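You operate a simulated robot arm through the tools that you are given. There is no shell and no other tool. Be economical: measure what you need, move in short steps, check, and stop when the job is done.

Carry out the task below with a simulated two-armed robot. There is one attempt and no reset: what you move stays moved.

JOB
Pick up the squeeze bottle with one hand, pass it to the other hand and put it on the top of the narrow bench. Set down upright: squeeze bottle.

It is judged by the outcome, as a careful person would: the job done as asked, and still so three seconds after it is handed in. It fails if anything else is knocked over, pushed out of place, dropped, spilled or broken.

ROBOT AND FRAMES
Two 7-joint arms with two-finger parallel grippers on one trunk, on a base that drives. Base frame: it is fixed to the floor where the robot stands at the start and does not move with it; the origin is under the middle of the robot, x ahead of it, y to its left, z up; the surface under the hand at the start is at about z = 900. Units: mm, degrees, N and s.
The left shoulder is at the start at [20, 138, 1225], the right one opposite. With the tool pointing down near the work surface each hand reaches from about 140 to 500 mm from the robot's upright axis, wherever it stands, measured 20 degrees to its own side. Places, roughly: squeeze bottle (7x7x13 cm) [500, 0, 900]; top of the narrow bench [1300, 2500, 900]. Payload 1.57 kg a hand.
Tool frame (each hand has its own): the origin (TCP) lies between the finger pads and is the grasp point; the fingertips stand 30 mm ahead of it; z points along the fingers, y is the line along which they close. Largest opening 80 mm; finger width 17, thickness 12; the body of the gripper, 40 by 82 mm, starts 80 mm behind the TCP.
Orientation is told as [roll, pitch, yaw] about the base's x, y, z axes, in that order, counted from this pose: with the fingers straight down and closing along the base's y, the tool's x points along the base's -x, its y along +y and its z along -z.

CONTROLS
- The arms move only by the tool nudge_tool. It takes "left_targets", "right_targets" or both (then of equal length, played together; a hand with none holds still); each is a list of rows, each a list of 3 entries, a list of its own where there are three numbers: the shift along the base's x, y, z in units of 25 mm (1.0 is 25 mm), then the turn, a rotation vector about the base's x, y, z in units of 6 degrees (1.0 is 6 degrees), then the gripper command, from -1 (shut) to 1 (fully open), values between in proportion. In form: [[[dx, dy, dz], [rx, ry, rz], gripper], ...]. A call has 1 to 12 rows; each row shifts and turns the commanded pose from where the row before left it. A call with a number of a shift or a turn outside -1 to 1 is refused whole. A row lasts 0.2 s, in which the tool goes at most 50 mm and 8.6 degrees; a call with a longer step from one row to the next is refused whole, and so is a gripper value outside its range. A pose out of reach is approached as far as the arm can. The call stops where the force on the tool passes 40 N (or 10 N more than at its start, if that is more) or the arm is blocked; 0.2 s more then pass. The fingers move at their own pace (about 45 mm/s each) and stop on an object; they squeeze with about 41 N. The grip force told is the motor's: it shows also when the fingers shut on nothing. Time passes only in rows, and 0.2 s behind the last, so rows that do not move let the fingers close. The reply holds the time, the measured pose of the TCP, the force on the tool along the base axes, the opening and the grip force, in the units named above and with some noise, with the torque about the TCP (base axes, N m) and any sound that the robot's microphone picked up.
- Cameras (640 x 400 px; columns grow to the right, rows downward): "scene" is now at [196.3, 9.7, 1139.4]; the picture's right is [-0.03, -1.00, 0.00], its down [-0.21, 0.01, -0.98] and it looks along [0.98, -0.03, -0.21] (base axes); focal length 214 px, centre (320, 200). "left" rides on the left gripper at [72, 7, -122] in its tool frame; the picture's right is [-0.09, 1.00, 0.00], its down [-0.84, -0.08, -0.54] and it looks along [-0.54, -0.05, 0.84] (tool axes); focal length 238 px, centre (320, 200). "right" rides on the right gripper at [72, -7, -122] in its tool frame; the picture's right is [0.09, 1.00, 0.00], its down [-0.84, 0.08, -0.54] and it looks along [-0.54, 0.05, 0.84] (tool axes); focal length 238 px, centre (320, 200). There is no depth. A picture from a camera that has moved, and an enlarged one, comes with that camera's place and axes in the base frame and with its lens. The place of the scene camera against the robot may be out by one fixed shift of up to 18 mm in any direction.
- snapshot(camera): a new picture of that camera. It takes no simulated time.
- slide_trunk(by): slides the trunk up (or, below 0, down) by that many mm; the arms and the scene camera ride with it, the base frame stays. It gives what a move gives, with no picture.
- base_move(legs): drives the robot by 1 to 6 legs, each [ahead, left, turn to the left] in mm, mm and degrees, along the robot's own axes; the way and the turn of a leg run together, so that a leg with both is an arc; at most 1500 mm and 180 degrees a leg. The arms and the cameras ride along, it lands a little off, and it stops where it bumps. It gives what a move gives.
- head_to(pan, tilt): turns the head with the scene camera to pan (to the left, within 60 degrees either way) and tilt (down, from -29 to 69), counted from straight ahead of the robot. It gives what a move gives.
- zoom(camera, box): a new picture of the part [left, top, right, bottom] of that camera's present view, enlarged. It takes no simulated time.
- job_done(): hands the job in; it is judged then, once.

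Go step by step. Nothing tells you exact positions but the pictures and the camera data: compare them with the known pose of the tool, close in by small moves and look again before you grip or let go. The budget is 120 turns and 88 pictures, counting those below and the enlarged ones. Unless the task says otherwise, let go and move clear before handing in, and close with one line.

The tools are called after "Request:" as a command line: name --argument value ..., lists and objects as JSON in quotes. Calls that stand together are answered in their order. nudge_tool: Moves the arms, as the interface text tells. Its arguments: {"type":"object","properties":{"left_targets":{"type":"array","items":{"type":"array"}},"right_targets":{"type":"array","items":{"type":"array"}}},"required":[]} The other tools are called the same way: slide_trunk (by) slides the trunk up or down; base_move (legs) drives the base; head_to (pan, tilt) turns the head that bears the scene camera; snapshot (camera) takes a picture; zoom (camera, box) takes an enlarged picture of a part of a camera's view; job_done () hands the job in.

At the start:

```text
time: 0.0
left_tcp_pos: [352.5, 170.4, 1107.3]
left_tcp_rot: [0.1, 13.6, 0.6]
left_contact_force: [-0.6, 0.3, -0.5]
left_ft_torque: [0.01, -0.02, -0.03]
left_finger_gap: 79.9
left_grasp_force: 0.0
right_tcp_pos: [354.6, -147.3, 1102.0]
right_tcp_rot: [-0.1, 17.7, -0.4]
right_contact_force: [0.2, -0.9, 0.2]
right_ft_torque: [0.01, -0.02, 0.02]
right_finger_gap: 80.4
right_grasp_force: 0.1
trunk travel left (down, up): [-600.0, 640.0]
robot x, y, heading: [0.1, 0.3, -0.1]
head pan, tilt: [-1.8, 12.3]
```

scene: 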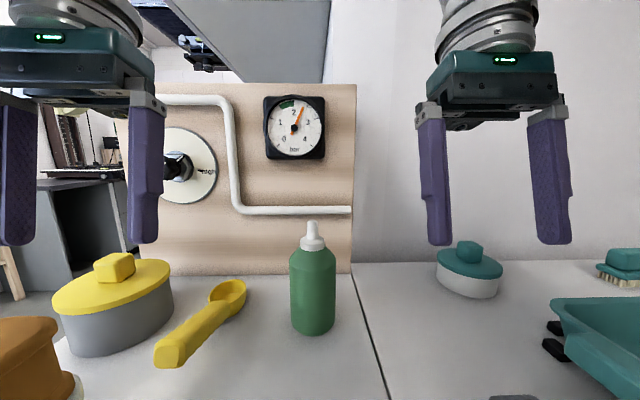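
right: 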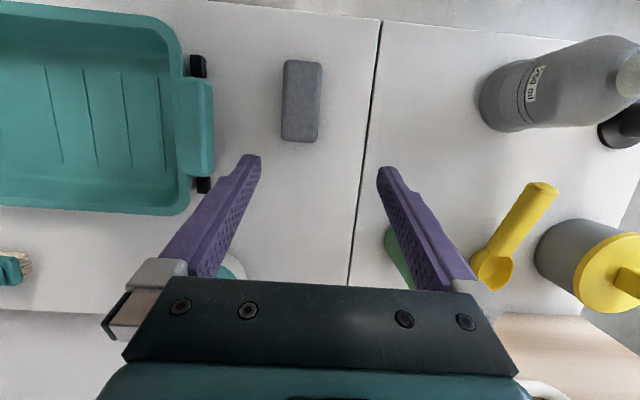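
left: 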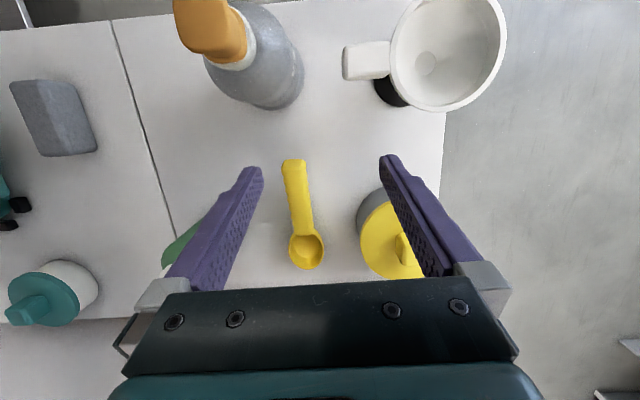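

The green bottle stands at about [473, 12], with a straight body roughly 65 mm wide up to about z = 985. I plan to grip it top-down high on the body with the right hand. The left hand will then take it horizontally low on the body. First I bring the right hand upright over the bottle, stopping a little short of it.

Request:
nudge_tool --right_targets '[[[0, 0.8, 0.1], [0, -0.37, 0], 1], [[0, 0.8, 0.1], [0, -0.37, 0], 1], [[0.4, 0.8, 0.1], [0, -0.37, 0], 1], [[0.4, 0.8, 0.1], [0, -0.37, 0], 1], [[0.5, 0.8, 0.1], [0, -0.37, 0], 1], [[0.5, 0.8, 0.1], [0, -0.37, 0], 1], [[0.5, 0.8, 0.1], [0, -0.37, 0], 1], [[0.5, 0.8, 0.1], [0, -0.36, 0], 1]]' --left_targets '[[[0, 0.5, 0], [0, 0, 0], 1], [[0, 0.5, 0], [0, 0, 0], 1], [[0, 0.5, 0], [0, 0, 0], 1], [[0, 0.5, 0], [0, 0, 0], 1], [[0, 0.5, 0], [0, 0, 0], 1], [[0, 0.5, 0], [0, 0, 0], 1], [[0, 0, 0], [0, 0, 0], 1], [[0, 0, 0], [0, 0, 0], 1]]'

Request:
snapshot --camera "right"

Request:
snapshot --camera "scene"

```text
time: 2.0
left_tcp_pos: [351.7, 243.2, 1096.6]
left_tcp_rot: [0.6, 15.3, 0.2]
left_contact_force: [0.0, 0.3, 0.4]
left_ft_torque: [0.02, 0.04, 0.01]
left_finger_gap: 79.9
left_grasp_force: 0.1
right_tcp_pos: [413.9, 6.7, 1092.8]
right_tcp_rot: [0.5, 3.8, -0.8]
right_contact_force: [-0.2, 0.8, -0.2]
right_ft_torque: [-0.02, -0.01, 0.03]
right_finger_gap: 80.0
right_grasp_force: 0.0
right hand out of reach, approached as far as the arm can: row 8
trunk travel left (down, up): [-600.0, 640.0]
robot x, y, heading: [-0.0, 2.3, 0.0]
head pan, tilt: [-1.8, 12.3]
stopped in row 8 (right hand): the arm was blocked; the commanded pose is now the measured one
```

```text
84 pictures are left
camera right: at [348.7, 1.8, 1219.0], right [-0.08, 1.0, 0.01], down [0.87, 0.06, 0.49], along [0.48, 0.05, -0.87], focal length 238 px, centre (320, 200)
```

right: 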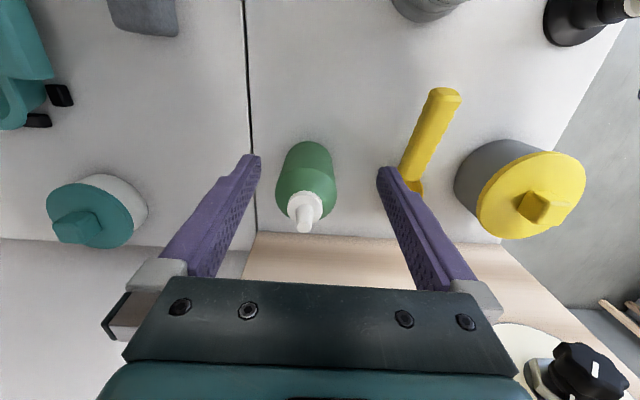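

```text
83 pictures are left
camera scene: at [196.2, 9.7, 1139.4], right [-0.03, -1.0, 0.0], down [-0.21, 0.01, -0.98], along [0.98, -0.03, -0.21], focal length 214 px, centre (320, 200)
```

scene: 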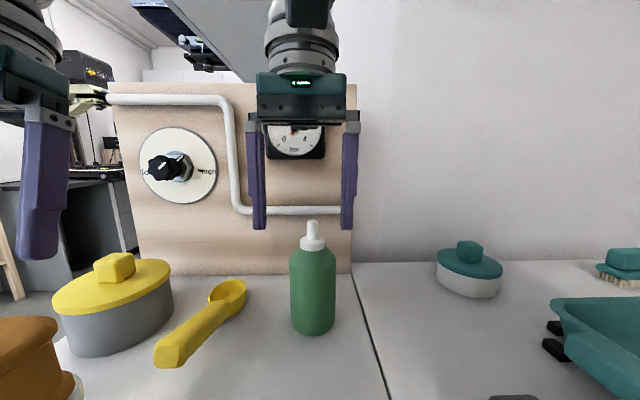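

The right arm reached its limit at x ≈ 414, and the bottle is at about [475, -2] with a diameter close to 70 mm. I'll look down to see whether the base can move closer.

Request:
head_to --pan 0 --tilt 65

Request:
snapshot --camera "scene"

Request:
snapshot --camera "left"

```text
time: 3.2
left_tcp_pos: [350.1, 243.9, 1097.7]
left_tcp_rot: [0.6, 15.3, 0.1]
left_contact_force: [-1.2, -0.6, -0.3]
left_ft_torque: [0.01, 0.03, -0.01]
left_finger_gap: 80.0
left_grasp_force: 0.1
right_tcp_pos: [413.1, 7.9, 1094.3]
right_tcp_rot: [0.4, 3.7, -0.9]
right_contact_force: [-0.2, -0.1, 0.1]
right_ft_torque: [-0.01, -0.01, 0.01]
right_finger_gap: 80.0
right_grasp_force: 0.0
trunk travel left (down, up): [-600.0, 640.0]
robot x, y, heading: [3.9, 3.1, -0.1]
head pan, tilt: [0.0, 65.0]
```

```text
82 pictures are left
camera scene: at [163.8, 12.6, 1063.2], right [0.0, -1.0, 0.0], down [-0.91, 0.0, -0.42], along [0.42, 0.0, -0.91], focal length 214 px, centre (320, 200)
```

scene: 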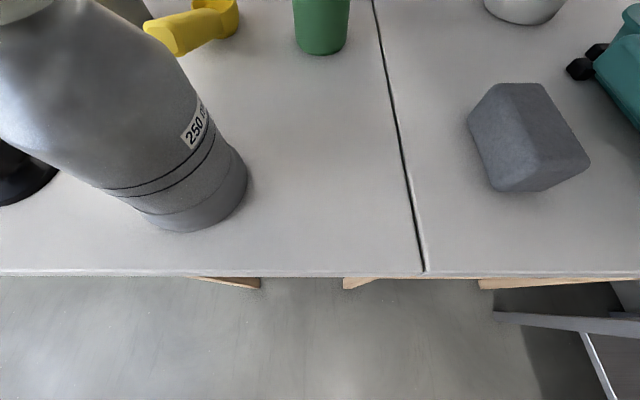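

```text
81 pictures are left
camera left: at [314.4, 248.3, 1234.4], right [0.09, 1.0, -0.01], down [0.95, -0.08, 0.3], along [0.3, -0.04, -0.95], focal length 238 px, centre (320, 200)
```

left: 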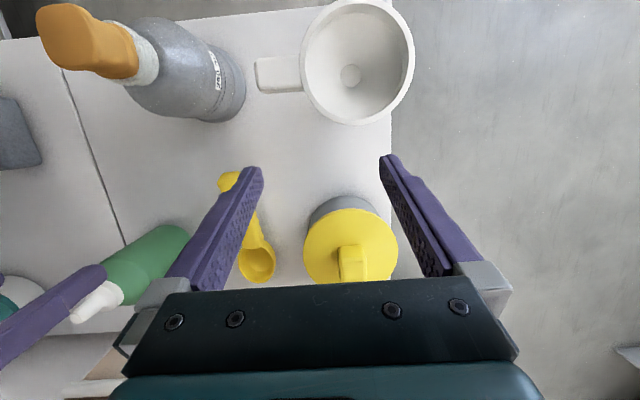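

The table edge is close at x ≈ 180, so I won't drive in. Tilting the right hand about 30° forward should give enough reach, so I tilt it here and look again.

Request:
nudge_tool --right_targets '[[[-0.2, -0.1, 0], [0, -0.8, 0], 1], [[-0.1, -0.1, 0], [0, -0.8, 0], 1], [[0, -0.1, 0], [0, -0.8, 0], 1], [[0, -0.1, 0], [0, -0.8, 0], 1], [[0, 0, 0], [0, -0.8, 0], 1], [[0, 0, 0], [0, -0.8, 0], 1], [[0, 0, 0], [0, -0.8, 0.1], 1], [[0, 0, 0], [0, 0, 0], 1]]'

Request:
snapshot --camera "right"

```text
time: 5.0
left_tcp_pos: [350.7, 243.7, 1097.8]
left_tcp_rot: [0.5, 15.3, 0.2]
left_contact_force: [0.5, 0.2, -0.5]
left_ft_torque: [-0.03, 0.0, 0.03]
left_finger_gap: 80.1
left_grasp_force: 0.1
right_tcp_pos: [396.4, 1.3, 1072.3]
right_tcp_rot: [0.9, -27.0, 0.5]
right_contact_force: [0.1, 0.1, 0.5]
right_ft_torque: [-0.04, -0.01, -0.03]
right_finger_gap: 80.0
right_grasp_force: 0.1
trunk travel left (down, up): [-600.0, 640.0]
robot x, y, heading: [0.5, -0.7, -0.1]
head pan, tilt: [0.0, 65.0]
```

```text
80 pictures are left
camera right: at [276.1, -7.4, 1148.2], right [-0.1, 0.99, -0.03], down [0.5, 0.07, 0.86], along [0.86, 0.07, -0.5], focal length 238 px, centre (320, 200)
```

right: 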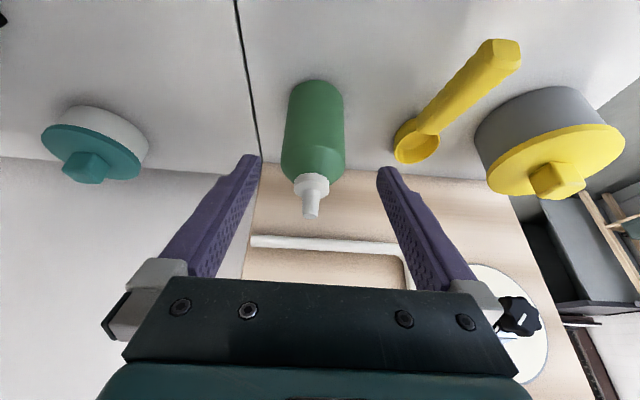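

The tilted view puts the bottle axis at about [473, -2], with its top near z = 1050 and the body straight to about 1000. The hand is well aligned, so I approach part of the way and check.

Request:
nudge_tool --right_targets '[[[0.5, -0.1, -0.5], [0, 0, 0], 1], [[0.5, 0, -0.5], [0, 0, 0], 1], [[0.5, 0, -0.5], [0, 0, 0], 1], [[0.5, 0, -0.5], [0, 0, 0], 1], [[0, 0, 0], [0, 0, 0], 1]]'

Request:
snapshot --camera "right"

Request:
head_to --pan 0 --tilt 25

Request:
snapshot --camera "scene"

```text
time: 6.2
left_tcp_pos: [350.8, 243.9, 1097.0]
left_tcp_rot: [0.5, 15.3, 0.3]
left_contact_force: [0.2, -0.2, -0.6]
left_ft_torque: [0.02, 0.0, -0.02]
left_finger_gap: 80.1
left_grasp_force: 0.1
right_tcp_pos: [457.5, -5.8, 1044.7]
right_tcp_rot: [0.9, -30.0, -0.3]
right_contact_force: [-0.6, 0.2, -0.7]
right_ft_torque: [-0.02, 0.01, -0.02]
right_finger_gap: 80.0
right_grasp_force: 0.1
trunk travel left (down, up): [-600.0, 640.0]
robot x, y, heading: [0.7, 0.7, 0.2]
head pan, tilt: [0.0, 65.0]
```

```text
79 pictures are left
camera right: at [333.2, -13.3, 1113.8], right [-0.08, 1.0, -0.03], down [0.45, 0.07, 0.89], along [0.89, 0.06, -0.46], focal length 238 px, centre (320, 200)
```

right: 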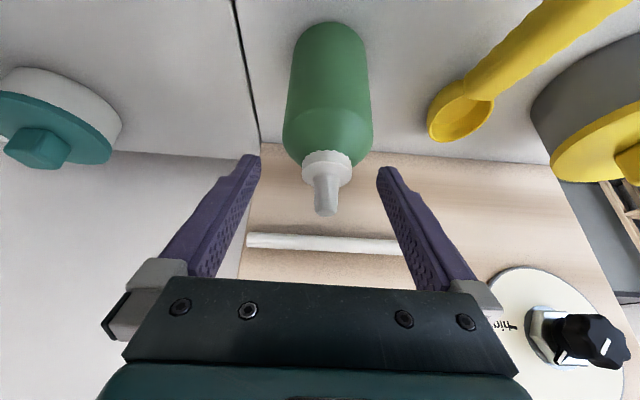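

```text
time: 7.3
left_tcp_pos: [351.0, 242.8, 1097.8]
left_tcp_rot: [0.5, 15.3, 0.3]
left_contact_force: [0.7, -0.5, 0.2]
left_ft_torque: [-0.01, 0.01, -0.04]
left_finger_gap: 80.1
left_grasp_force: 0.2
right_tcp_pos: [456.9, -5.4, 1044.9]
right_tcp_rot: [0.9, -29.9, -0.3]
right_contact_force: [-0.2, -0.4, 0.0]
right_ft_torque: [0.01, -0.01, 0.01]
right_finger_gap: 80.1
right_grasp_force: 0.1
trunk travel left (down, up): [-600.0, 640.0]
robot x, y, heading: [2.3, 1.3, 0.0]
head pan, tilt: [0.0, 25.0]
```

```text
78 pictures are left
camera scene: at [195.2, 12.6, 1118.7], right [0.0, -1.0, 0.0], down [-0.42, 0.0, -0.91], along [0.91, 0.0, -0.42], focal length 214 px, centre (320, 200)
```

scene: 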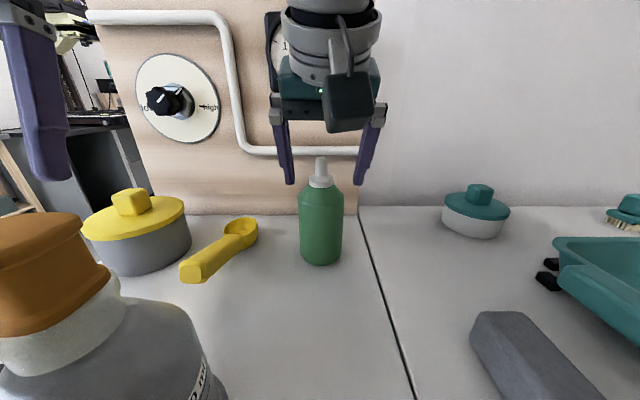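

The bottle axis is at about y = 0, so the hand needs +5.5 mm in y. I then lower it to about z = 988.

Request:
nudge_tool --right_targets '[[[0.1, 0.22, 0], [0, 0, 0], 1], [[0.1, 0, -0.5], [0, 0, 0], 1], [[0.2, 0, -0.5], [0, 0, 0], 1], [[0.2, 0, -0.5], [0, 0, 0], 1], [[0, 0, 0], [0, 0, 0], 1]]'

Request:
snapshot --camera "right"

Request:
snapshot --camera "scene"

```text
time: 8.5
left_tcp_pos: [350.5, 242.8, 1097.5]
left_tcp_rot: [0.5, 15.3, 0.2]
left_contact_force: [-0.6, 0.0, -0.4]
left_ft_torque: [0.04, 0.04, -0.02]
left_finger_gap: 80.0
left_grasp_force: 0.0
right_tcp_pos: [471.2, 0.9, 1007.7]
right_tcp_rot: [0.9, -30.0, -0.3]
right_contact_force: [0.1, 0.0, 0.0]
right_ft_torque: [0.03, -0.01, -0.03]
right_finger_gap: 79.8
right_grasp_force: 0.0
trunk travel left (down, up): [-600.0, 640.0]
robot x, y, heading: [-3.6, -0.0, 0.1]
head pan, tilt: [0.0, 25.0]
```

```text
77 pictures are left
camera right: at [347.3, -6.6, 1075.8], right [-0.08, 1.0, -0.03], down [0.45, 0.07, 0.89], along [0.89, 0.06, -0.46], focal length 238 px, centre (320, 200)
```

right: 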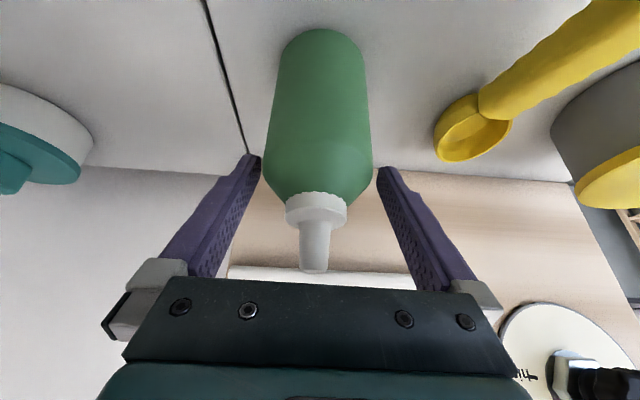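

```text
76 pictures are left
camera scene: at [195.2, 12.6, 1118.8], right [0.0, -1.0, 0.0], down [-0.42, 0.0, -0.91], along [0.91, 0.0, -0.42], focal length 214 px, centre (320, 200)
```

scene: 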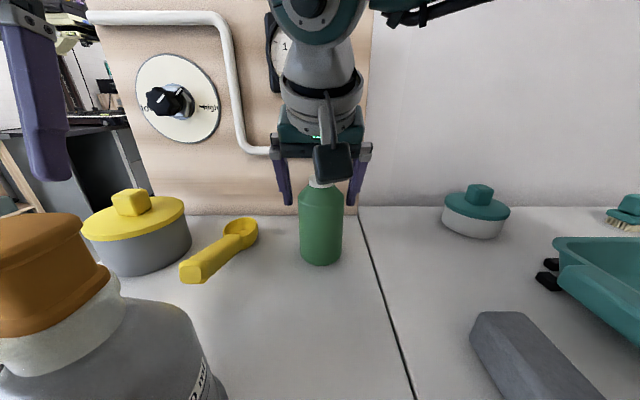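

It is centred between the fingers with a few millimetres on each side. I lower the last 18 mm and close.

Request:
nudge_tool --right_targets '[[[0.05, -0.03, -0.4], [0, 0, 0], 1], [[0.05, -0.03, -0.35], [0, 0, 0], 1], [[0, 0, 0], [0, 0, 0], 1]]'

Request:
nudge_tool --right_targets '[[[0, 0, 0], [0, 0, 0], 0.5], [[0, 0, 0], [0, 0, 0], 0], [[0, 0, 0], [0, 0, 0], -1], [[0, 0, 0], [0, 0, 0], -1], [[0, 0, 0], [0, 0, 0], -1]]'

Request:
snapshot --camera "scene"

```text
time: 9.3
left_tcp_pos: [350.0, 243.6, 1096.6]
left_tcp_rot: [0.5, 15.2, 0.2]
left_contact_force: [0.3, 0.0, 0.0]
left_ft_torque: [0.02, -0.01, -0.02]
left_finger_gap: 79.9
left_grasp_force: 0.1
right_tcp_pos: [473.2, -1.0, 987.7]
right_tcp_rot: [0.9, -30.0, -0.3]
right_contact_force: [-0.1, 0.2, 0.4]
right_ft_torque: [0.0, -0.01, -0.02]
right_finger_gap: 80.0
right_grasp_force: 0.0
trunk travel left (down, up): [-600.0, 640.0]
robot x, y, heading: [0.2, 0.4, 0.0]
head pan, tilt: [0.0, 25.0]
```

```text
time: 10.5
left_tcp_pos: [350.8, 243.6, 1097.7]
left_tcp_rot: [0.5, 15.2, 0.2]
left_contact_force: [0.2, -0.6, 0.0]
left_ft_torque: [-0.02, -0.01, -0.01]
left_finger_gap: 79.9
left_grasp_force: 0.0
right_tcp_pos: [474.3, -1.7, 986.7]
right_tcp_rot: [0.9, -30.0, -0.3]
right_contact_force: [0.6, -0.6, 0.3]
right_ft_torque: [-0.08, -0.06, 0.04]
right_finger_gap: 65.5
right_grasp_force: 41.2
trunk travel left (down, up): [-600.0, 640.0]
robot x, y, heading: [2.0, -1.4, -0.0]
head pan, tilt: [0.0, 25.0]
```

```text
75 pictures are left
camera scene: at [195.2, 12.6, 1118.8], right [0.0, -1.0, 0.0], down [-0.42, 0.0, -0.91], along [0.91, 0.0, -0.42], focal length 214 px, centre (320, 200)
```

scene: 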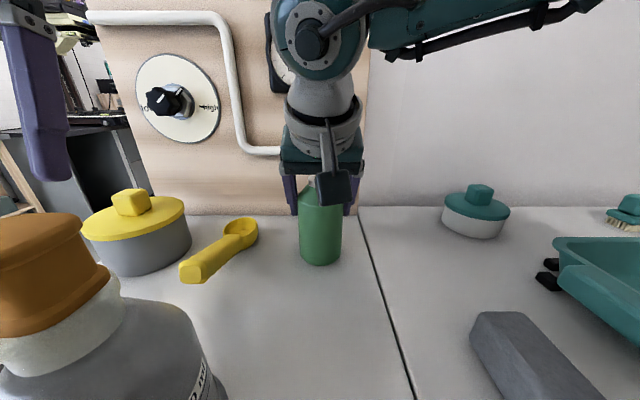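

The grip holds at 65.5 mm and 41 N. I lift the bottle and draw it back.

Request:
nudge_tool --right_targets '[[[0, 0, 0.4], [0, 0, 0], -1], [[0, 0, 0.6], [0, 0, 0], -1], [[-0.2, 0, 0.8], [0, 0, 0], -1], [[-0.4, 0, 0.8], [0, 0, 0], -1], [[-0.6, 0, 0.8], [0, 0, 0], -1], [[-0.6, -0.3, 0.8], [0, 0, 0], -1], [[-0.6, -0.4, 0.8], [0, 0, 0], -1], [[-0.6, -0.4, 0.4], [0, 0, 0], -1], [[0, 0, 0], [0, 0, 0], -1]]'

Request:
snapshot --camera "scene"

```text
time: 12.2
left_tcp_pos: [349.8, 243.3, 1097.3]
left_tcp_rot: [0.6, 15.5, 0.3]
left_contact_force: [1.0, -0.1, -0.1]
left_ft_torque: [0.01, -0.01, 0.0]
left_finger_gap: 80.1
left_grasp_force: 0.0
right_tcp_pos: [383.4, -16.4, 1059.0]
right_tcp_rot: [0.7, -20.8, 0.8]
right_contact_force: [-0.3, 0.0, -2.7]
right_ft_torque: [0.0, -0.06, -0.01]
right_finger_gap: 59.9
right_grasp_force: 41.3
trunk travel left (down, up): [-600.0, 640.0]
robot x, y, heading: [-0.3, 0.3, -0.2]
head pan, tilt: [0.0, 25.0]
stopped in row 8 (right hand): the arm was blocked; the commanded pose is now the measured one
```

```text
74 pictures are left
camera scene: at [195.0, 12.6, 1118.7], right [0.0, -1.0, 0.0], down [-0.42, 0.0, -0.91], along [0.91, 0.0, -0.42], focal length 214 px, centre (320, 200)
```

scene: 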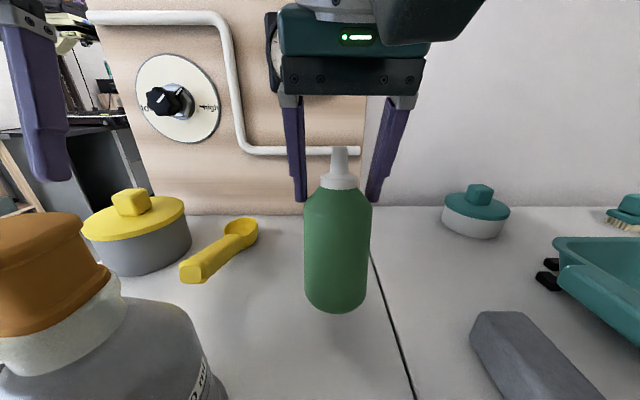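

The opening has shrunk to 60 mm, so the bottle may have slipped in the grip. I look closer.

Request:
snapshot --camera "right"

Request:
zoom --camera "scene" --box '[240, 80, 440, 330]'

Request:
snapshot --camera "left"

```text
73 pictures are left
camera right: at [273.0, -25.6, 1144.4], right [-0.1, 0.99, -0.02], down [0.59, 0.08, 0.81], along [0.8, 0.07, -0.59], focal length 238 px, centre (320, 200)
```

right: 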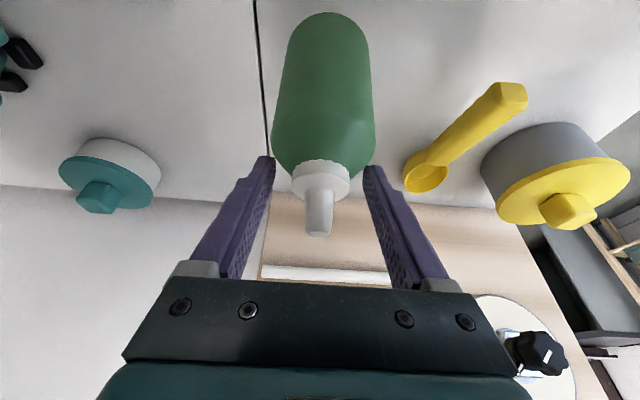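

```text
1.60 times, centred on (340, 205) of scene
camera zoom: at [195.0, 12.6, 1118.7], right [0.0, -1.0, 0.0], down [-0.42, 0.0, -0.91], along [0.91, 0.0, -0.42], focal length 343 px, centre (288, 192)
```

zoom: 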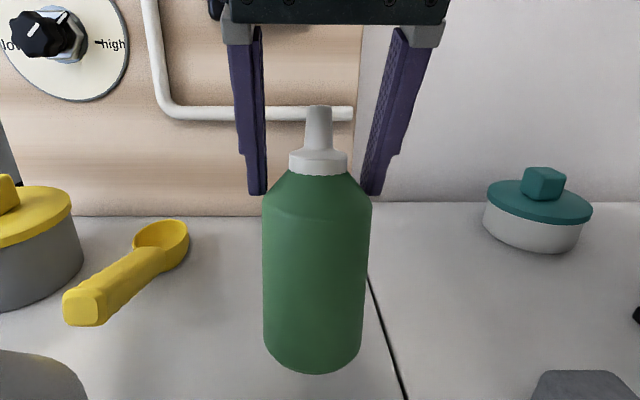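

```text
71 pictures are left
camera left: at [314.3, 248.4, 1234.1], right [0.09, 1.0, -0.01], down [0.95, -0.08, 0.3], along [0.3, -0.04, -0.95], focal length 238 px, centre (320, 200)
```

left: 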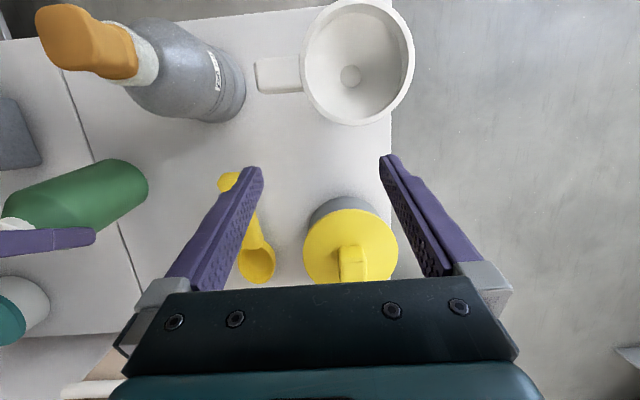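

The bottle slid down and is now held only by the fingertips on its shoulder, its base about 20-35 mm above clear table. I set it down gently to take a lower grip.

Request:
nudge_tool --right_targets '[[[0, 0, -0.15], [0, 0, 0], -1], [[0, 0, -0.15], [0, 0, 0], -1], [[0, 0, -0.15], [0, 0, 0], -1], [[0, 0, -0.15], [0, 0, 0], -1], [[0, 0, -0.15], [0, 0, 0], -1]]'

Request:
zoom --camera "scene" --box '[240, 80, 440, 330]'

```text
time: 13.4
left_tcp_pos: [349.4, 242.3, 1096.0]
left_tcp_rot: [0.6, 15.4, 0.2]
left_contact_force: [-0.1, -0.7, -1.0]
left_ft_torque: [0.0, 0.0, -0.02]
left_finger_gap: 80.4
left_grasp_force: 0.1
right_tcp_pos: [385.1, -17.6, 1039.6]
right_tcp_rot: [0.7, -21.1, 0.7]
right_contact_force: [-0.1, -0.4, -2.1]
right_ft_torque: [-0.01, -0.05, 0.01]
right_finger_gap: 59.7
right_grasp_force: 41.3
trunk travel left (down, up): [-600.0, 640.0]
robot x, y, heading: [1.1, 1.6, 0.2]
head pan, tilt: [0.0, 25.0]
```

```text
1.60 times, centred on (340, 205) of scene
camera zoom: at [195.0, 12.6, 1118.7], right [0.0, -1.0, 0.0], down [-0.42, 0.0, -0.91], along [0.91, 0.0, -0.42], focal length 343 px, centre (288, 192)
```

zoom: 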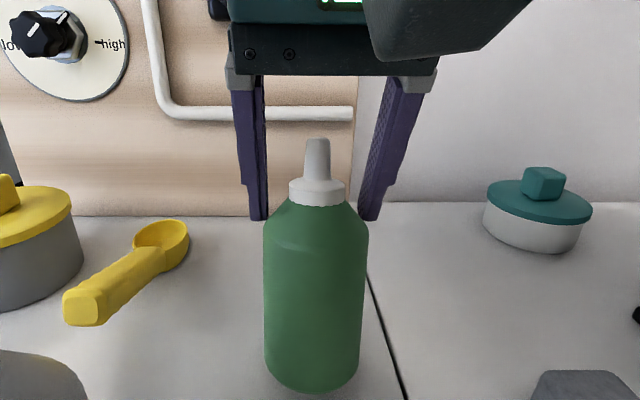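

Still holding a little weight, and the base is close to the table. I lower it in smaller steps until the force shows contact.

Request:
nudge_tool --right_targets '[[[0, 0, -0.08], [0, 0, 0], -1], [[0, 0, -0.08], [0, 0, 0], -1], [[0, 0, -0.08], [0, 0, 0], -1]]'

Request:
zoom --camera "scene" --box '[240, 80, 440, 330]'

```text
time: 14.2
left_tcp_pos: [350.0, 244.4, 1096.7]
left_tcp_rot: [0.6, 15.4, 0.3]
left_contact_force: [0.1, -0.6, 0.4]
left_ft_torque: [-0.04, 0.0, 0.02]
left_finger_gap: 80.1
left_grasp_force: 0.1
right_tcp_pos: [384.1, -16.9, 1033.2]
right_tcp_rot: [0.6, -21.1, 0.7]
right_contact_force: [0.4, -0.7, -3.4]
right_ft_torque: [-0.02, -0.05, 0.01]
right_finger_gap: 59.8
right_grasp_force: 41.0
trunk travel left (down, up): [-600.0, 640.0]
robot x, y, heading: [0.5, 6.3, -0.1]
head pan, tilt: [0.0, 25.0]
```

```text
1.60 times, centred on (340, 205) of scene
camera zoom: at [195.0, 12.6, 1118.7], right [0.0, -1.0, 0.0], down [-0.42, 0.0, -0.91], along [0.91, 0.0, -0.42], focal length 343 px, centre (288, 192)
```

zoom: 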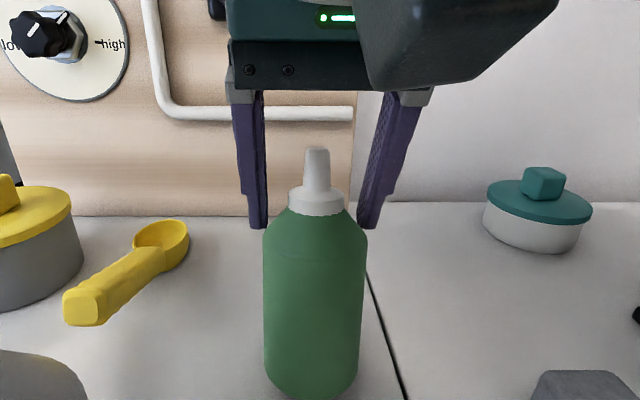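

Request:
nudge_tool --right_targets '[[[0, 0, -0.08], [0, 0, 0], -1], [[0, 0, -0.08], [0, 0, 0], -1], [[0, 0, 0], [0, 0, 0], -1]]'

Request:
snapshot --camera "right"

```text
time: 15.0
left_tcp_pos: [350.9, 242.5, 1096.5]
left_tcp_rot: [0.6, 15.2, 0.2]
left_contact_force: [0.5, 0.5, -0.3]
left_ft_torque: [0.01, 0.0, 0.01]
left_finger_gap: 79.9
left_grasp_force: 0.1
right_tcp_pos: [385.2, -16.2, 1029.2]
right_tcp_rot: [0.6, -21.2, 0.7]
right_contact_force: [-2.8, -0.7, 6.7]
right_ft_torque: [-0.14, 0.24, 0.0]
right_finger_gap: 59.8
right_grasp_force: 41.3
trunk travel left (down, up): [-600.0, 640.0]
robot x, y, heading: [-0.5, -2.8, 0.0]
head pan, tilt: [0.0, 25.0]
```

```text
68 pictures are left
camera right: at [273.0, -25.2, 1115.9], right [-0.1, 0.99, -0.02], down [0.58, 0.08, 0.81], along [0.81, 0.07, -0.59], focal length 238 px, centre (320, 200)
```

right: 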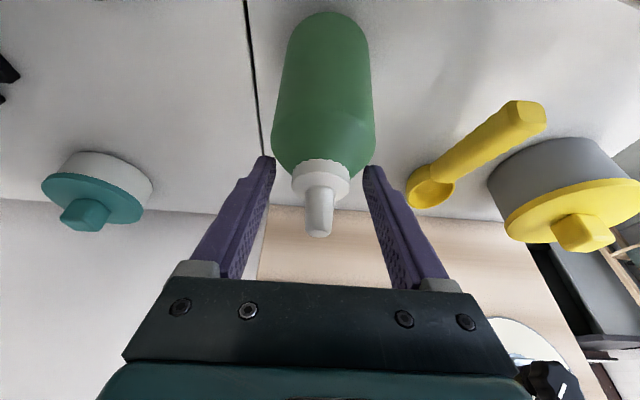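

The base touches the table with the bottle leaning about 10° forward, because the hand's tilt changed on the way. I rotate the hand back about the lower edge to stand it upright before opening.

Request:
nudge_tool --right_targets '[[[-0.2, 0, 0], [0, -0.38, 0], -1], [[-0.2, 0, 0], [0, -0.38, 0], -1], [[-0.2, 0, -0.03], [0, -0.38, 0], -1], [[-0.2, 0, -0.03], [0, -0.38, 0], -1], [[0, 0, 0], [0, 0, 0], -1]]'

Request:
snapshot --camera "scene"

Request:
snapshot --camera "right"

```text
time: 16.2
left_tcp_pos: [350.3, 243.0, 1097.0]
left_tcp_rot: [0.6, 15.3, 0.1]
left_contact_force: [0.3, 0.8, 0.3]
left_ft_torque: [-0.01, -0.01, -0.05]
left_finger_gap: 79.8
left_grasp_force: 0.1
right_tcp_pos: [364.9, -16.2, 1027.3]
right_tcp_rot: [0.4, -30.2, 0.7]
right_contact_force: [-0.5, 0.3, 1.2]
right_ft_torque: [-0.03, 0.1, 0.02]
right_finger_gap: 59.7
right_grasp_force: 41.5
trunk travel left (down, up): [-600.0, 640.0]
robot x, y, heading: [-1.6, 1.4, -0.2]
head pan, tilt: [0.0, 25.0]
```

```text
67 pictures are left
camera scene: at [195.1, 12.6, 1118.8], right [0.0, -1.0, 0.0], down [-0.42, 0.0, -0.91], along [0.91, 0.0, -0.42], focal length 214 px, centre (320, 200)
```

scene: 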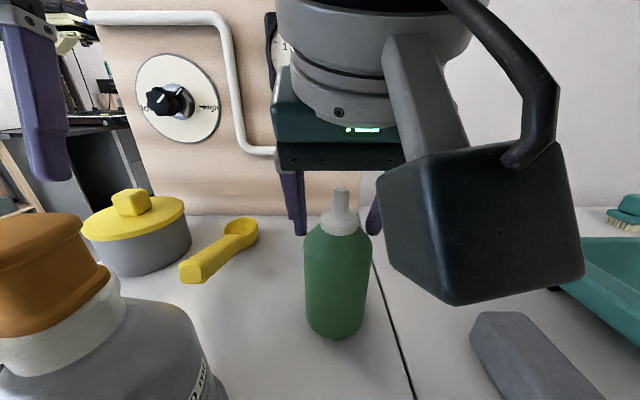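

```text
66 pictures are left
camera right: at [240.4, -25.7, 1095.0], right [-0.1, 0.99, -0.04], down [0.45, 0.08, 0.89], along [0.89, 0.07, -0.45], focal length 238 px, centre (320, 200)
```

right: 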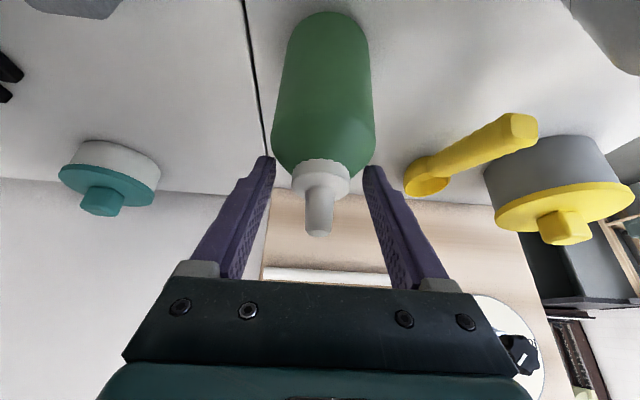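

The bottle now stands upright at about [366, -15] with the fingertips on its shoulder. I open the fingers and check.

Request:
nudge_tool --right_targets '[[[0, 0, 0], [0, 0, 0], 0.6], [[0, 0, 0], [0, 0, 0], 1], [[0, 0, 0], [0, 0, 0], 1], [[0, 0, 0], [0, 0, 0], 1]]'

Request:
snapshot --camera "right"

Request:
snapshot --camera "scene"

```text
time: 17.2
left_tcp_pos: [350.2, 243.0, 1097.5]
left_tcp_rot: [0.5, 15.3, 0.2]
left_contact_force: [0.2, -0.3, -0.3]
left_ft_torque: [0.0, 0.0, 0.0]
left_finger_gap: 79.9
left_grasp_force: 0.0
right_tcp_pos: [364.5, -15.8, 1027.4]
right_tcp_rot: [0.5, -30.2, 0.8]
right_contact_force: [0.8, -0.2, -0.7]
right_ft_torque: [-0.02, 0.0, -0.04]
right_finger_gap: 79.9
right_grasp_force: 0.0
trunk travel left (down, up): [-600.0, 640.0]
robot x, y, heading: [1.7, 3.0, -0.1]
head pan, tilt: [0.0, 25.0]
```

```text
65 pictures are left
camera right: at [240.5, -25.6, 1095.2], right [-0.1, 0.99, -0.04], down [0.45, 0.08, 0.89], along [0.89, 0.07, -0.45], focal length 238 px, centre (320, 200)
```

right: 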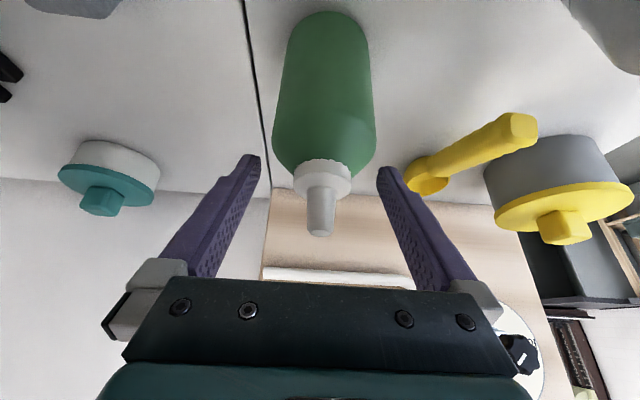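

```text
64 pictures are left
camera scene: at [195.2, 12.6, 1118.8], right [0.0, -1.0, 0.0], down [-0.42, 0.0, -0.91], along [0.91, 0.0, -0.42], focal length 214 px, centre (320, 200)
```

scene: 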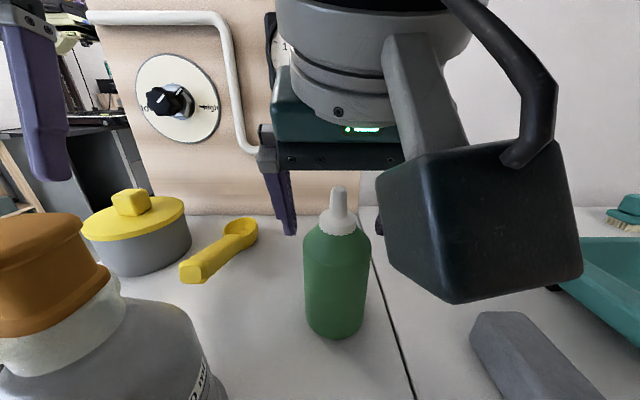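

The bottle stands free and centred. I lower the hand to about z = 955 so the pads take the straight body.

Request:
nudge_tool --right_targets '[[[0.05, 0, -0.5], [0, 0, 0], 1], [[0.05, 0, -0.5], [0, 0, 0], 1], [[0, 0, -0.5], [0, 0, 0], 1], [[0, 0, -0.5], [0, 0, 0], 1], [[0, 0, -0.5], [0, 0, 0], 1], [[0, 0, 0], [0, 0, 0], 1]]'

Request:
snapshot --camera "right"

```text
time: 18.6
left_tcp_pos: [350.8, 243.5, 1098.2]
left_tcp_rot: [0.5, 15.3, 0.2]
left_contact_force: [-0.2, 0.3, -0.5]
left_ft_torque: [0.0, -0.01, 0.04]
left_finger_gap: 80.2
left_grasp_force: 0.1
right_tcp_pos: [368.9, -17.6, 969.3]
right_tcp_rot: [0.6, -30.6, 0.9]
right_contact_force: [-7.3, -1.4, 31.5]
right_ft_torque: [0.14, -0.21, 0.0]
right_finger_gap: 79.8
right_grasp_force: 0.0
trunk travel left (down, up): [-600.0, 640.0]
robot x, y, heading: [-5.4, 1.4, 0.2]
head pan, tilt: [0.0, 25.0]
```

```text
63 pictures are left
camera right: at [244.4, -26.0, 1036.3], right [-0.1, 0.99, -0.04], down [0.44, 0.08, 0.89], along [0.89, 0.07, -0.45], focal length 238 px, centre (320, 200)
```

right: 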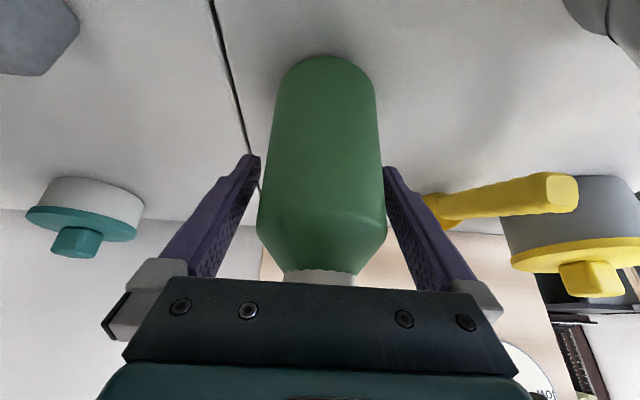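

The palm touched the bottle (31 N), so I back off slightly. With the 30° tilt, shifting the hand back about 13 mm puts the pads lower on the bottle, at about z = 941–972, and clears the nozzle.

Request:
nudge_tool --right_targets '[[[0, 0, 0.5], [0, 0, 0], 1], [[-0.35, 0.07, 0], [0, 0, 0], 1], [[-0.3, 0, 0], [0, 0, 0], 1], [[0, 0, 0], [0, 0, 0], 1]]'

Request:
snapshot --camera "right"

Request:
snapshot --camera "scene"

```text
time: 19.6
left_tcp_pos: [349.5, 242.8, 1097.9]
left_tcp_rot: [0.5, 15.3, 0.2]
left_contact_force: [0.3, 1.0, 0.0]
left_ft_torque: [0.0, 0.01, -0.01]
left_finger_gap: 79.9
left_grasp_force: 0.0
right_tcp_pos: [350.2, -14.5, 978.5]
right_tcp_rot: [0.5, -30.2, 0.8]
right_contact_force: [0.5, -0.4, -0.2]
right_ft_torque: [0.0, -0.03, 0.0]
right_finger_gap: 80.0
right_grasp_force: 0.1
trunk travel left (down, up): [-600.0, 640.0]
robot x, y, heading: [-0.9, -3.1, -0.1]
head pan, tilt: [0.0, 25.0]
```

```text
62 pictures are left
camera right: at [226.4, -23.9, 1046.0], right [-0.1, 0.99, -0.04], down [0.45, 0.08, 0.89], along [0.89, 0.07, -0.45], focal length 238 px, centre (320, 200)
```

right: 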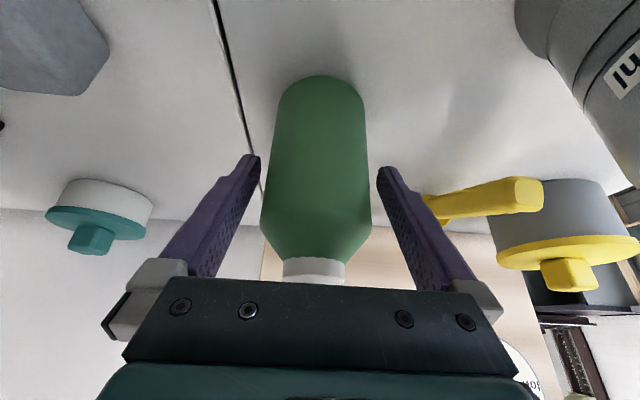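

```text
61 pictures are left
camera scene: at [195.2, 12.6, 1118.8], right [0.0, -1.0, 0.0], down [-0.42, 0.0, -0.91], along [0.91, 0.0, -0.42], focal length 214 px, centre (320, 200)
```

scene: 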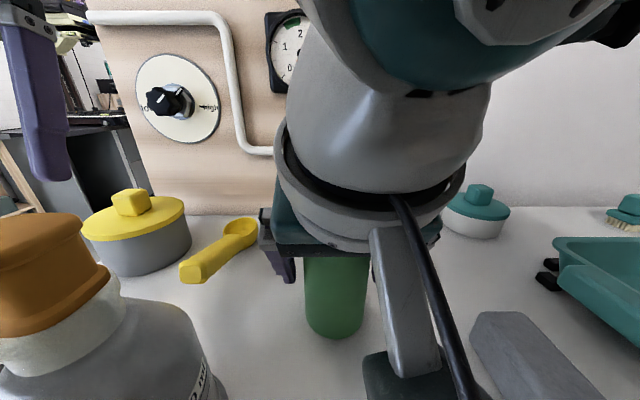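

Request:
nudge_tool --right_targets '[[[0.1, 0, -0.2], [0, 0, 0], 1], [[0.08, 0, -0.2], [0, 0, 0], 1], [[0, 0, -0.15], [0, 0, 0], 1], [[0, 0, 0], [0, 0, 0], 1]]'

```text
time: 20.6
left_tcp_pos: [351.0, 243.1, 1097.0]
left_tcp_rot: [0.6, 15.3, 0.1]
left_contact_force: [-0.4, -0.1, -0.3]
left_ft_torque: [0.0, 0.03, -0.01]
left_finger_gap: 80.0
left_grasp_force: 0.0
right_tcp_pos: [356.5, -14.8, 964.2]
right_tcp_rot: [0.5, -30.3, 0.8]
right_contact_force: [0.1, -0.6, -0.2]
right_ft_torque: [0.01, 0.0, 0.01]
right_finger_gap: 80.1
right_grasp_force: 0.2
trunk travel left (down, up): [-600.0, 640.0]
robot x, y, heading: [-0.2, 6.2, 0.1]
head pan, tilt: [0.0, 25.0]
```

The hand is at z = 964 with no contact force. I close the fingers on the straight body, then lift a little with the trunk, which keeps the arm rigid.

Request:
nudge_tool --right_targets '[[[0, 0, 0], [0, 0, 0], 0.5], [[0, 0, 0], [0, 0, 0], 0], [[0, 0, 0], [0, 0, 0], -1], [[0, 0, 0], [0, 0, 0], -1], [[0, 0, 0], [0, 0, 0], -1]]'

Request:
slide_trunk --by 25

Request:
snapshot --camera "right"

```text
time: 21.8
left_tcp_pos: [350.5, 243.0, 1097.5]
left_tcp_rot: [0.5, 15.3, 0.3]
left_contact_force: [0.7, 0.1, -0.3]
left_ft_torque: [0.05, 0.02, -0.02]
left_finger_gap: 80.1
left_grasp_force: 0.0
right_tcp_pos: [355.2, -16.1, 964.2]
right_tcp_rot: [0.4, -30.2, 0.9]
right_contact_force: [-0.8, -0.6, 0.7]
right_ft_torque: [-0.14, 0.03, 0.02]
right_finger_gap: 64.8
right_grasp_force: 41.1
trunk travel left (down, up): [-600.0, 640.0]
robot x, y, heading: [1.4, -0.8, -0.1]
head pan, tilt: [0.0, 25.0]
```

```text
time: 22.5
left_tcp_pos: [350.0, 243.9, 1121.7]
left_tcp_rot: [0.6, 15.4, 0.2]
left_contact_force: [-0.4, -0.3, -0.6]
left_ft_torque: [0.02, 0.0, -0.02]
left_finger_gap: 80.3
left_grasp_force: 0.1
right_tcp_pos: [354.1, -14.9, 990.3]
right_tcp_rot: [0.5, -30.2, 0.8]
right_contact_force: [-0.8, -0.6, -3.6]
right_ft_torque: [0.01, -0.01, 0.03]
right_finger_gap: 64.8
right_grasp_force: 40.8
trunk travel left (down, up): [-625.0, 615.0]
robot x, y, heading: [1.2, -0.7, 0.2]
head pan, tilt: [0.0, 25.0]
```

```text
60 pictures are left
camera right: at [230.5, -24.0, 1056.9], right [-0.1, 0.99, -0.04], down [0.45, 0.08, 0.89], along [0.89, 0.07, -0.46], focal length 238 px, centre (320, 200)
```

right: 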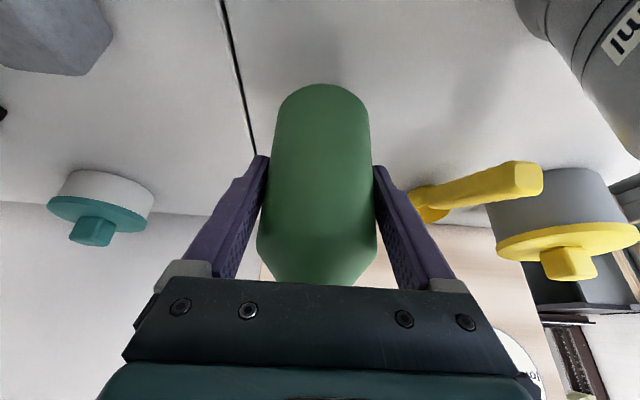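

The gap is steady at 64.8 mm and the bottle has lifted without slipping. I raise the trunk well above everything on the table, then back away.

Request:
slide_trunk --by 200

Request:
base_move --legs '[[-500, 0, 0]]'

Request:
snapshot --camera "scene"

Request:
snapshot --camera "right"

```text
time: 24.7
left_tcp_pos: [351.6, 243.8, 1322.0]
left_tcp_rot: [0.5, 15.4, 0.3]
left_contact_force: [0.3, 0.1, -0.7]
left_ft_torque: [-0.01, 0.03, 0.0]
left_finger_gap: 80.1
left_grasp_force: 0.0
right_tcp_pos: [354.8, -15.6, 1188.8]
right_tcp_rot: [0.4, -30.2, 0.7]
right_contact_force: [-0.1, 0.2, -2.6]
right_ft_torque: [0.02, 0.02, -0.01]
right_finger_gap: 64.8
right_grasp_force: 41.3
trunk travel left (down, up): [-825.0, 415.0]
robot x, y, heading: [1.2, 1.4, 0.0]
head pan, tilt: [0.0, 25.0]
```

```text
time: 27.5
left_tcp_pos: [-136.6, 242.0, 1322.0]
left_tcp_rot: [0.6, 15.4, 0.3]
left_contact_force: [-0.1, 0.6, 0.4]
left_ft_torque: [0.0, 0.04, 0.02]
left_finger_gap: 80.2
left_grasp_force: 0.0
right_tcp_pos: [-131.8, -15.3, 1189.1]
right_tcp_rot: [0.5, -30.2, 1.0]
right_contact_force: [-0.8, 0.7, -3.6]
right_ft_torque: [-0.01, 0.03, -0.04]
right_finger_gap: 64.5
right_grasp_force: 40.7
trunk travel left (down, up): [-825.0, 415.0]
robot x, y, heading: [-488.3, -3.4, 0.1]
head pan, tilt: [0.0, 25.0]
```

```text
59 pictures are left
camera scene: at [-291.1, 12.5, 1343.7], right [0.0, -1.0, 0.0], down [-0.42, 0.0, -0.91], along [0.91, 0.0, -0.42], focal length 214 px, centre (320, 200)
```

scene: 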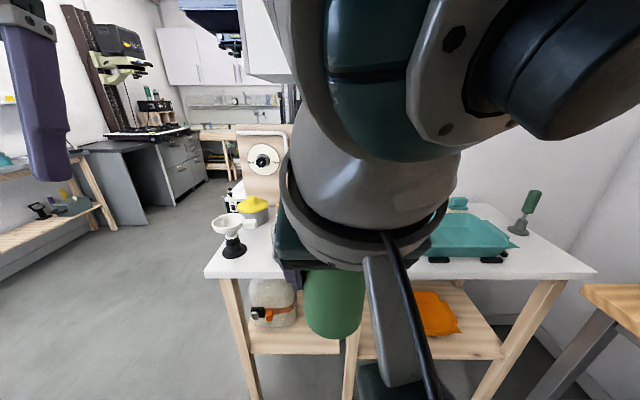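

```text
58 pictures are left
camera right: at [-255.4, -24.0, 1257.0], right [-0.1, 0.99, -0.04], down [0.45, 0.08, 0.89], along [0.89, 0.07, -0.45], focal length 238 px, centre (320, 200)
```

right: 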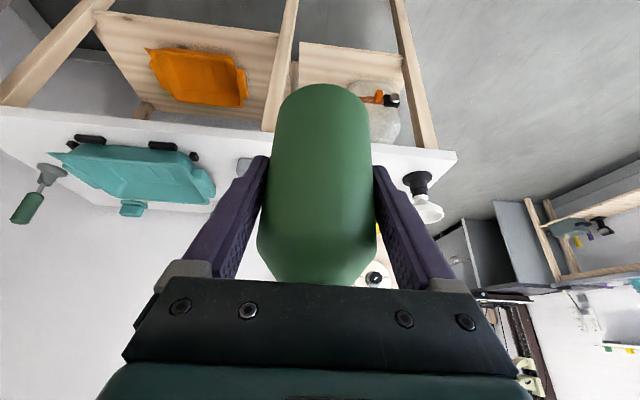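

The bottle is held firmly out in the clear. Next I turn the left hand to point to the robot's right (-y) with its fingers closing along x, keeping it away to the left.

Request:
nudge_tool --left_targets '[[[0, 0.5, 0], [0, -1.28, 0], 1], [[0, 0.5, 0], [0, -1.28, 0], 1], [[0, 0.3, 0], [-0.8, 0.8, 0.8], 1], [[0, 0.3, 0], [-0.8, 0.8, 0.8], 1], [[0, 0.2, 0], [-0.8, 0.8, 0.8], 1], [[0, 0, 0], [-0.8, 0.8, 0.8], 1], [[0, 0, 0], [-0.8, 0.8, 0.8], 1], [[0, 0, 0], [-0.8, 0.8, 0.8], 1], [[0, 0, 0], [-0.8, 0.8, 0.8], 1], [[0, 0, 0], [-0.8, 0.8, 0.8], 1], [[0, 0, 0], [-0.8, 0.8, 0.8], 1], [[0, 0, 0], [-0.8, 0.8, 0.8], 1]]'

```text
refused: -1.28 is not a number from -1 to 1
```

Request:
nudge_tool --left_targets '[[[0, 0.5, 0], [0, -1, 0], 1], [[0, 0.5, 0], [0, -1, 0], 1], [[0, 0.3, 0], [-0.6, 0, 0.6], 1], [[0, 0.3, 0], [-0.8, 0.8, 0.8], 1], [[0, 0.2, 0], [-0.8, 0.8, 0.8], 1], [[0, 0, 0], [-0.8, 0.8, 0.8], 1], [[0, 0, 0], [-0.8, 0.8, 0.8], 1], [[0, 0, 0], [-0.8, 0.8, 0.8], 1], [[0, 0, 0], [-0.8, 0.8, 0.8], 1], [[0, 0, 0], [-0.8, 0.8, 0.8], 1], [[0, 0, 0], [-0.8, 0.8, 0.8], 1], [[0, 0, 0], [-0.8, 0.8, 0.8], 1]]'

```text
time: 30.1
left_tcp_pos: [-153.4, 274.6, 1321.8]
left_tcp_rot: [-32.8, 58.2, 34.0]
left_contact_force: [0.7, 0.0, -0.4]
left_ft_torque: [0.03, 0.0, -0.02]
left_finger_gap: 80.0
left_grasp_force: 0.1
left hand out of reach, approached as far as the arm can: row 10, 11, 12
right_tcp_pos: [-131.1, -14.7, 1189.5]
right_tcp_rot: [0.5, -30.3, 1.0]
right_contact_force: [-0.4, 0.9, -3.0]
right_ft_torque: [0.0, 0.0, -0.01]
right_finger_gap: 64.7
right_grasp_force: 41.0
trunk travel left (down, up): [-825.0, 415.0]
robot x, y, heading: [-490.6, -1.4, 0.2]
head pan, tilt: [0.0, 25.0]
```

The sideways pose is at the edge of the left arm's reach. A diagonal approach pointing forward and right is more natural, so I turn to that while coming down to grasp height.

Request:
nudge_tool --left_targets '[[[-0.1, -0.3, -0.7], [-0.56, 0.32, 1], 1], [[-0.1, -0.3, -0.7], [-0.56, 0.32, 1], 1], [[-0.1, -0.3, -0.7], [-0.56, 0.32, 1], 1], [[-0.1, -0.3, -0.7], [-0.56, 0.32, 1], 1], [[-0.1, -0.3, -0.7], [-0.56, 0.32, 1], 1], [[-0.1, -0.3, -0.7], [-0.56, 0.32, 1], 1], [[0, 0, -0.7], [-0.56, 0.32, 1], 1], [[0, 0, -0.7], [-0.56, 0.32, 1], 1], [[0, 0, -0.7], [0, 0, 0], 1], [[0, 0, -0.6], [0, 0, 0], 1]]'

```text
time: 32.3
left_tcp_pos: [-168.4, 230.4, 1148.5]
left_tcp_rot: [-58.1, 88.2, 57.9]
left_contact_force: [1.1, -0.4, -0.3]
left_ft_torque: [0.0, 0.04, 0.04]
left_finger_gap: 80.2
left_grasp_force: 0.0
right_tcp_pos: [-130.6, -15.2, 1188.4]
right_tcp_rot: [0.5, -30.2, 0.9]
right_contact_force: [0.1, -0.8, -3.4]
right_ft_torque: [-0.01, 0.04, 0.0]
right_finger_gap: 64.5
right_grasp_force: 41.3
trunk travel left (down, up): [-825.0, 415.0]
robot x, y, heading: [-488.0, -3.8, 0.2]
head pan, tilt: [0.0, 25.0]
```

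The left hand now points horizontally along about (0.44, -0.90) with its camera on top. I bring it in line with the bottle and look.

Request:
nudge_tool --left_targets '[[[-0.4, -0.9, 0], [0, 0, 0], 1], [[-0.4, -0.9, 0], [0, 0, 0], 1], [[-0.3, -0.9, 0], [0, 0, 0], 1], [[0, -0.9, 0], [0, 0, 0], 1], [[0, 0, 0], [0, 0, 0], 1]]'

Request:
snapshot --camera "left"

Request:
snapshot --camera "scene"

```text
time: 33.5
left_tcp_pos: [-195.6, 139.0, 1146.8]
left_tcp_rot: [-58.4, 88.1, 57.7]
left_contact_force: [0.1, 0.6, -0.2]
left_ft_torque: [0.02, 0.02, 0.04]
left_finger_gap: 80.1
left_grasp_force: 0.1
right_tcp_pos: [-130.2, -16.0, 1188.3]
right_tcp_rot: [0.6, -30.2, 0.8]
right_contact_force: [0.7, 0.2, -3.1]
right_ft_torque: [-0.01, 0.02, -0.01]
right_finger_gap: 64.6
right_grasp_force: 40.6
trunk travel left (down, up): [-825.0, 415.0]
robot x, y, heading: [-488.9, -1.7, -0.0]
head pan, tilt: [0.0, 25.0]
```

```text
57 pictures are left
camera left: at [-255.7, 243.3, 1221.1], right [-0.89, -0.43, -0.12], down [-0.15, 0.54, -0.82], along [0.42, -0.72, -0.55], focal length 238 px, centre (320, 200)
```

left: 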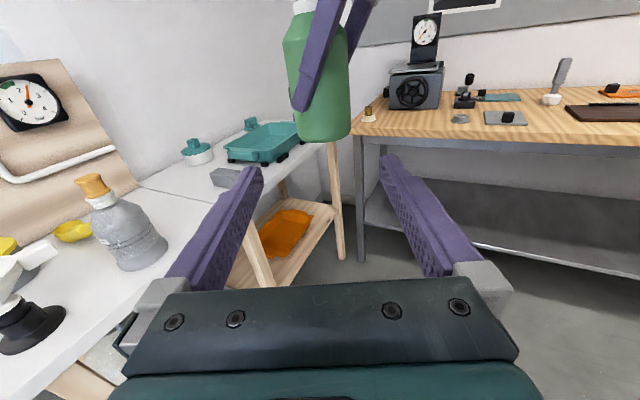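

```text
56 pictures are left
camera scene: at [-291.1, 12.5, 1343.7], right [0.0, -1.0, 0.0], down [-0.42, 0.0, -0.91], along [0.91, 0.0, -0.42], focal length 214 px, centre (320, 200)
```

scene: 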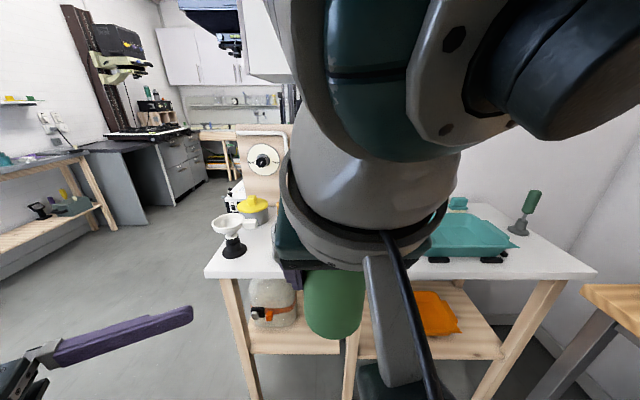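

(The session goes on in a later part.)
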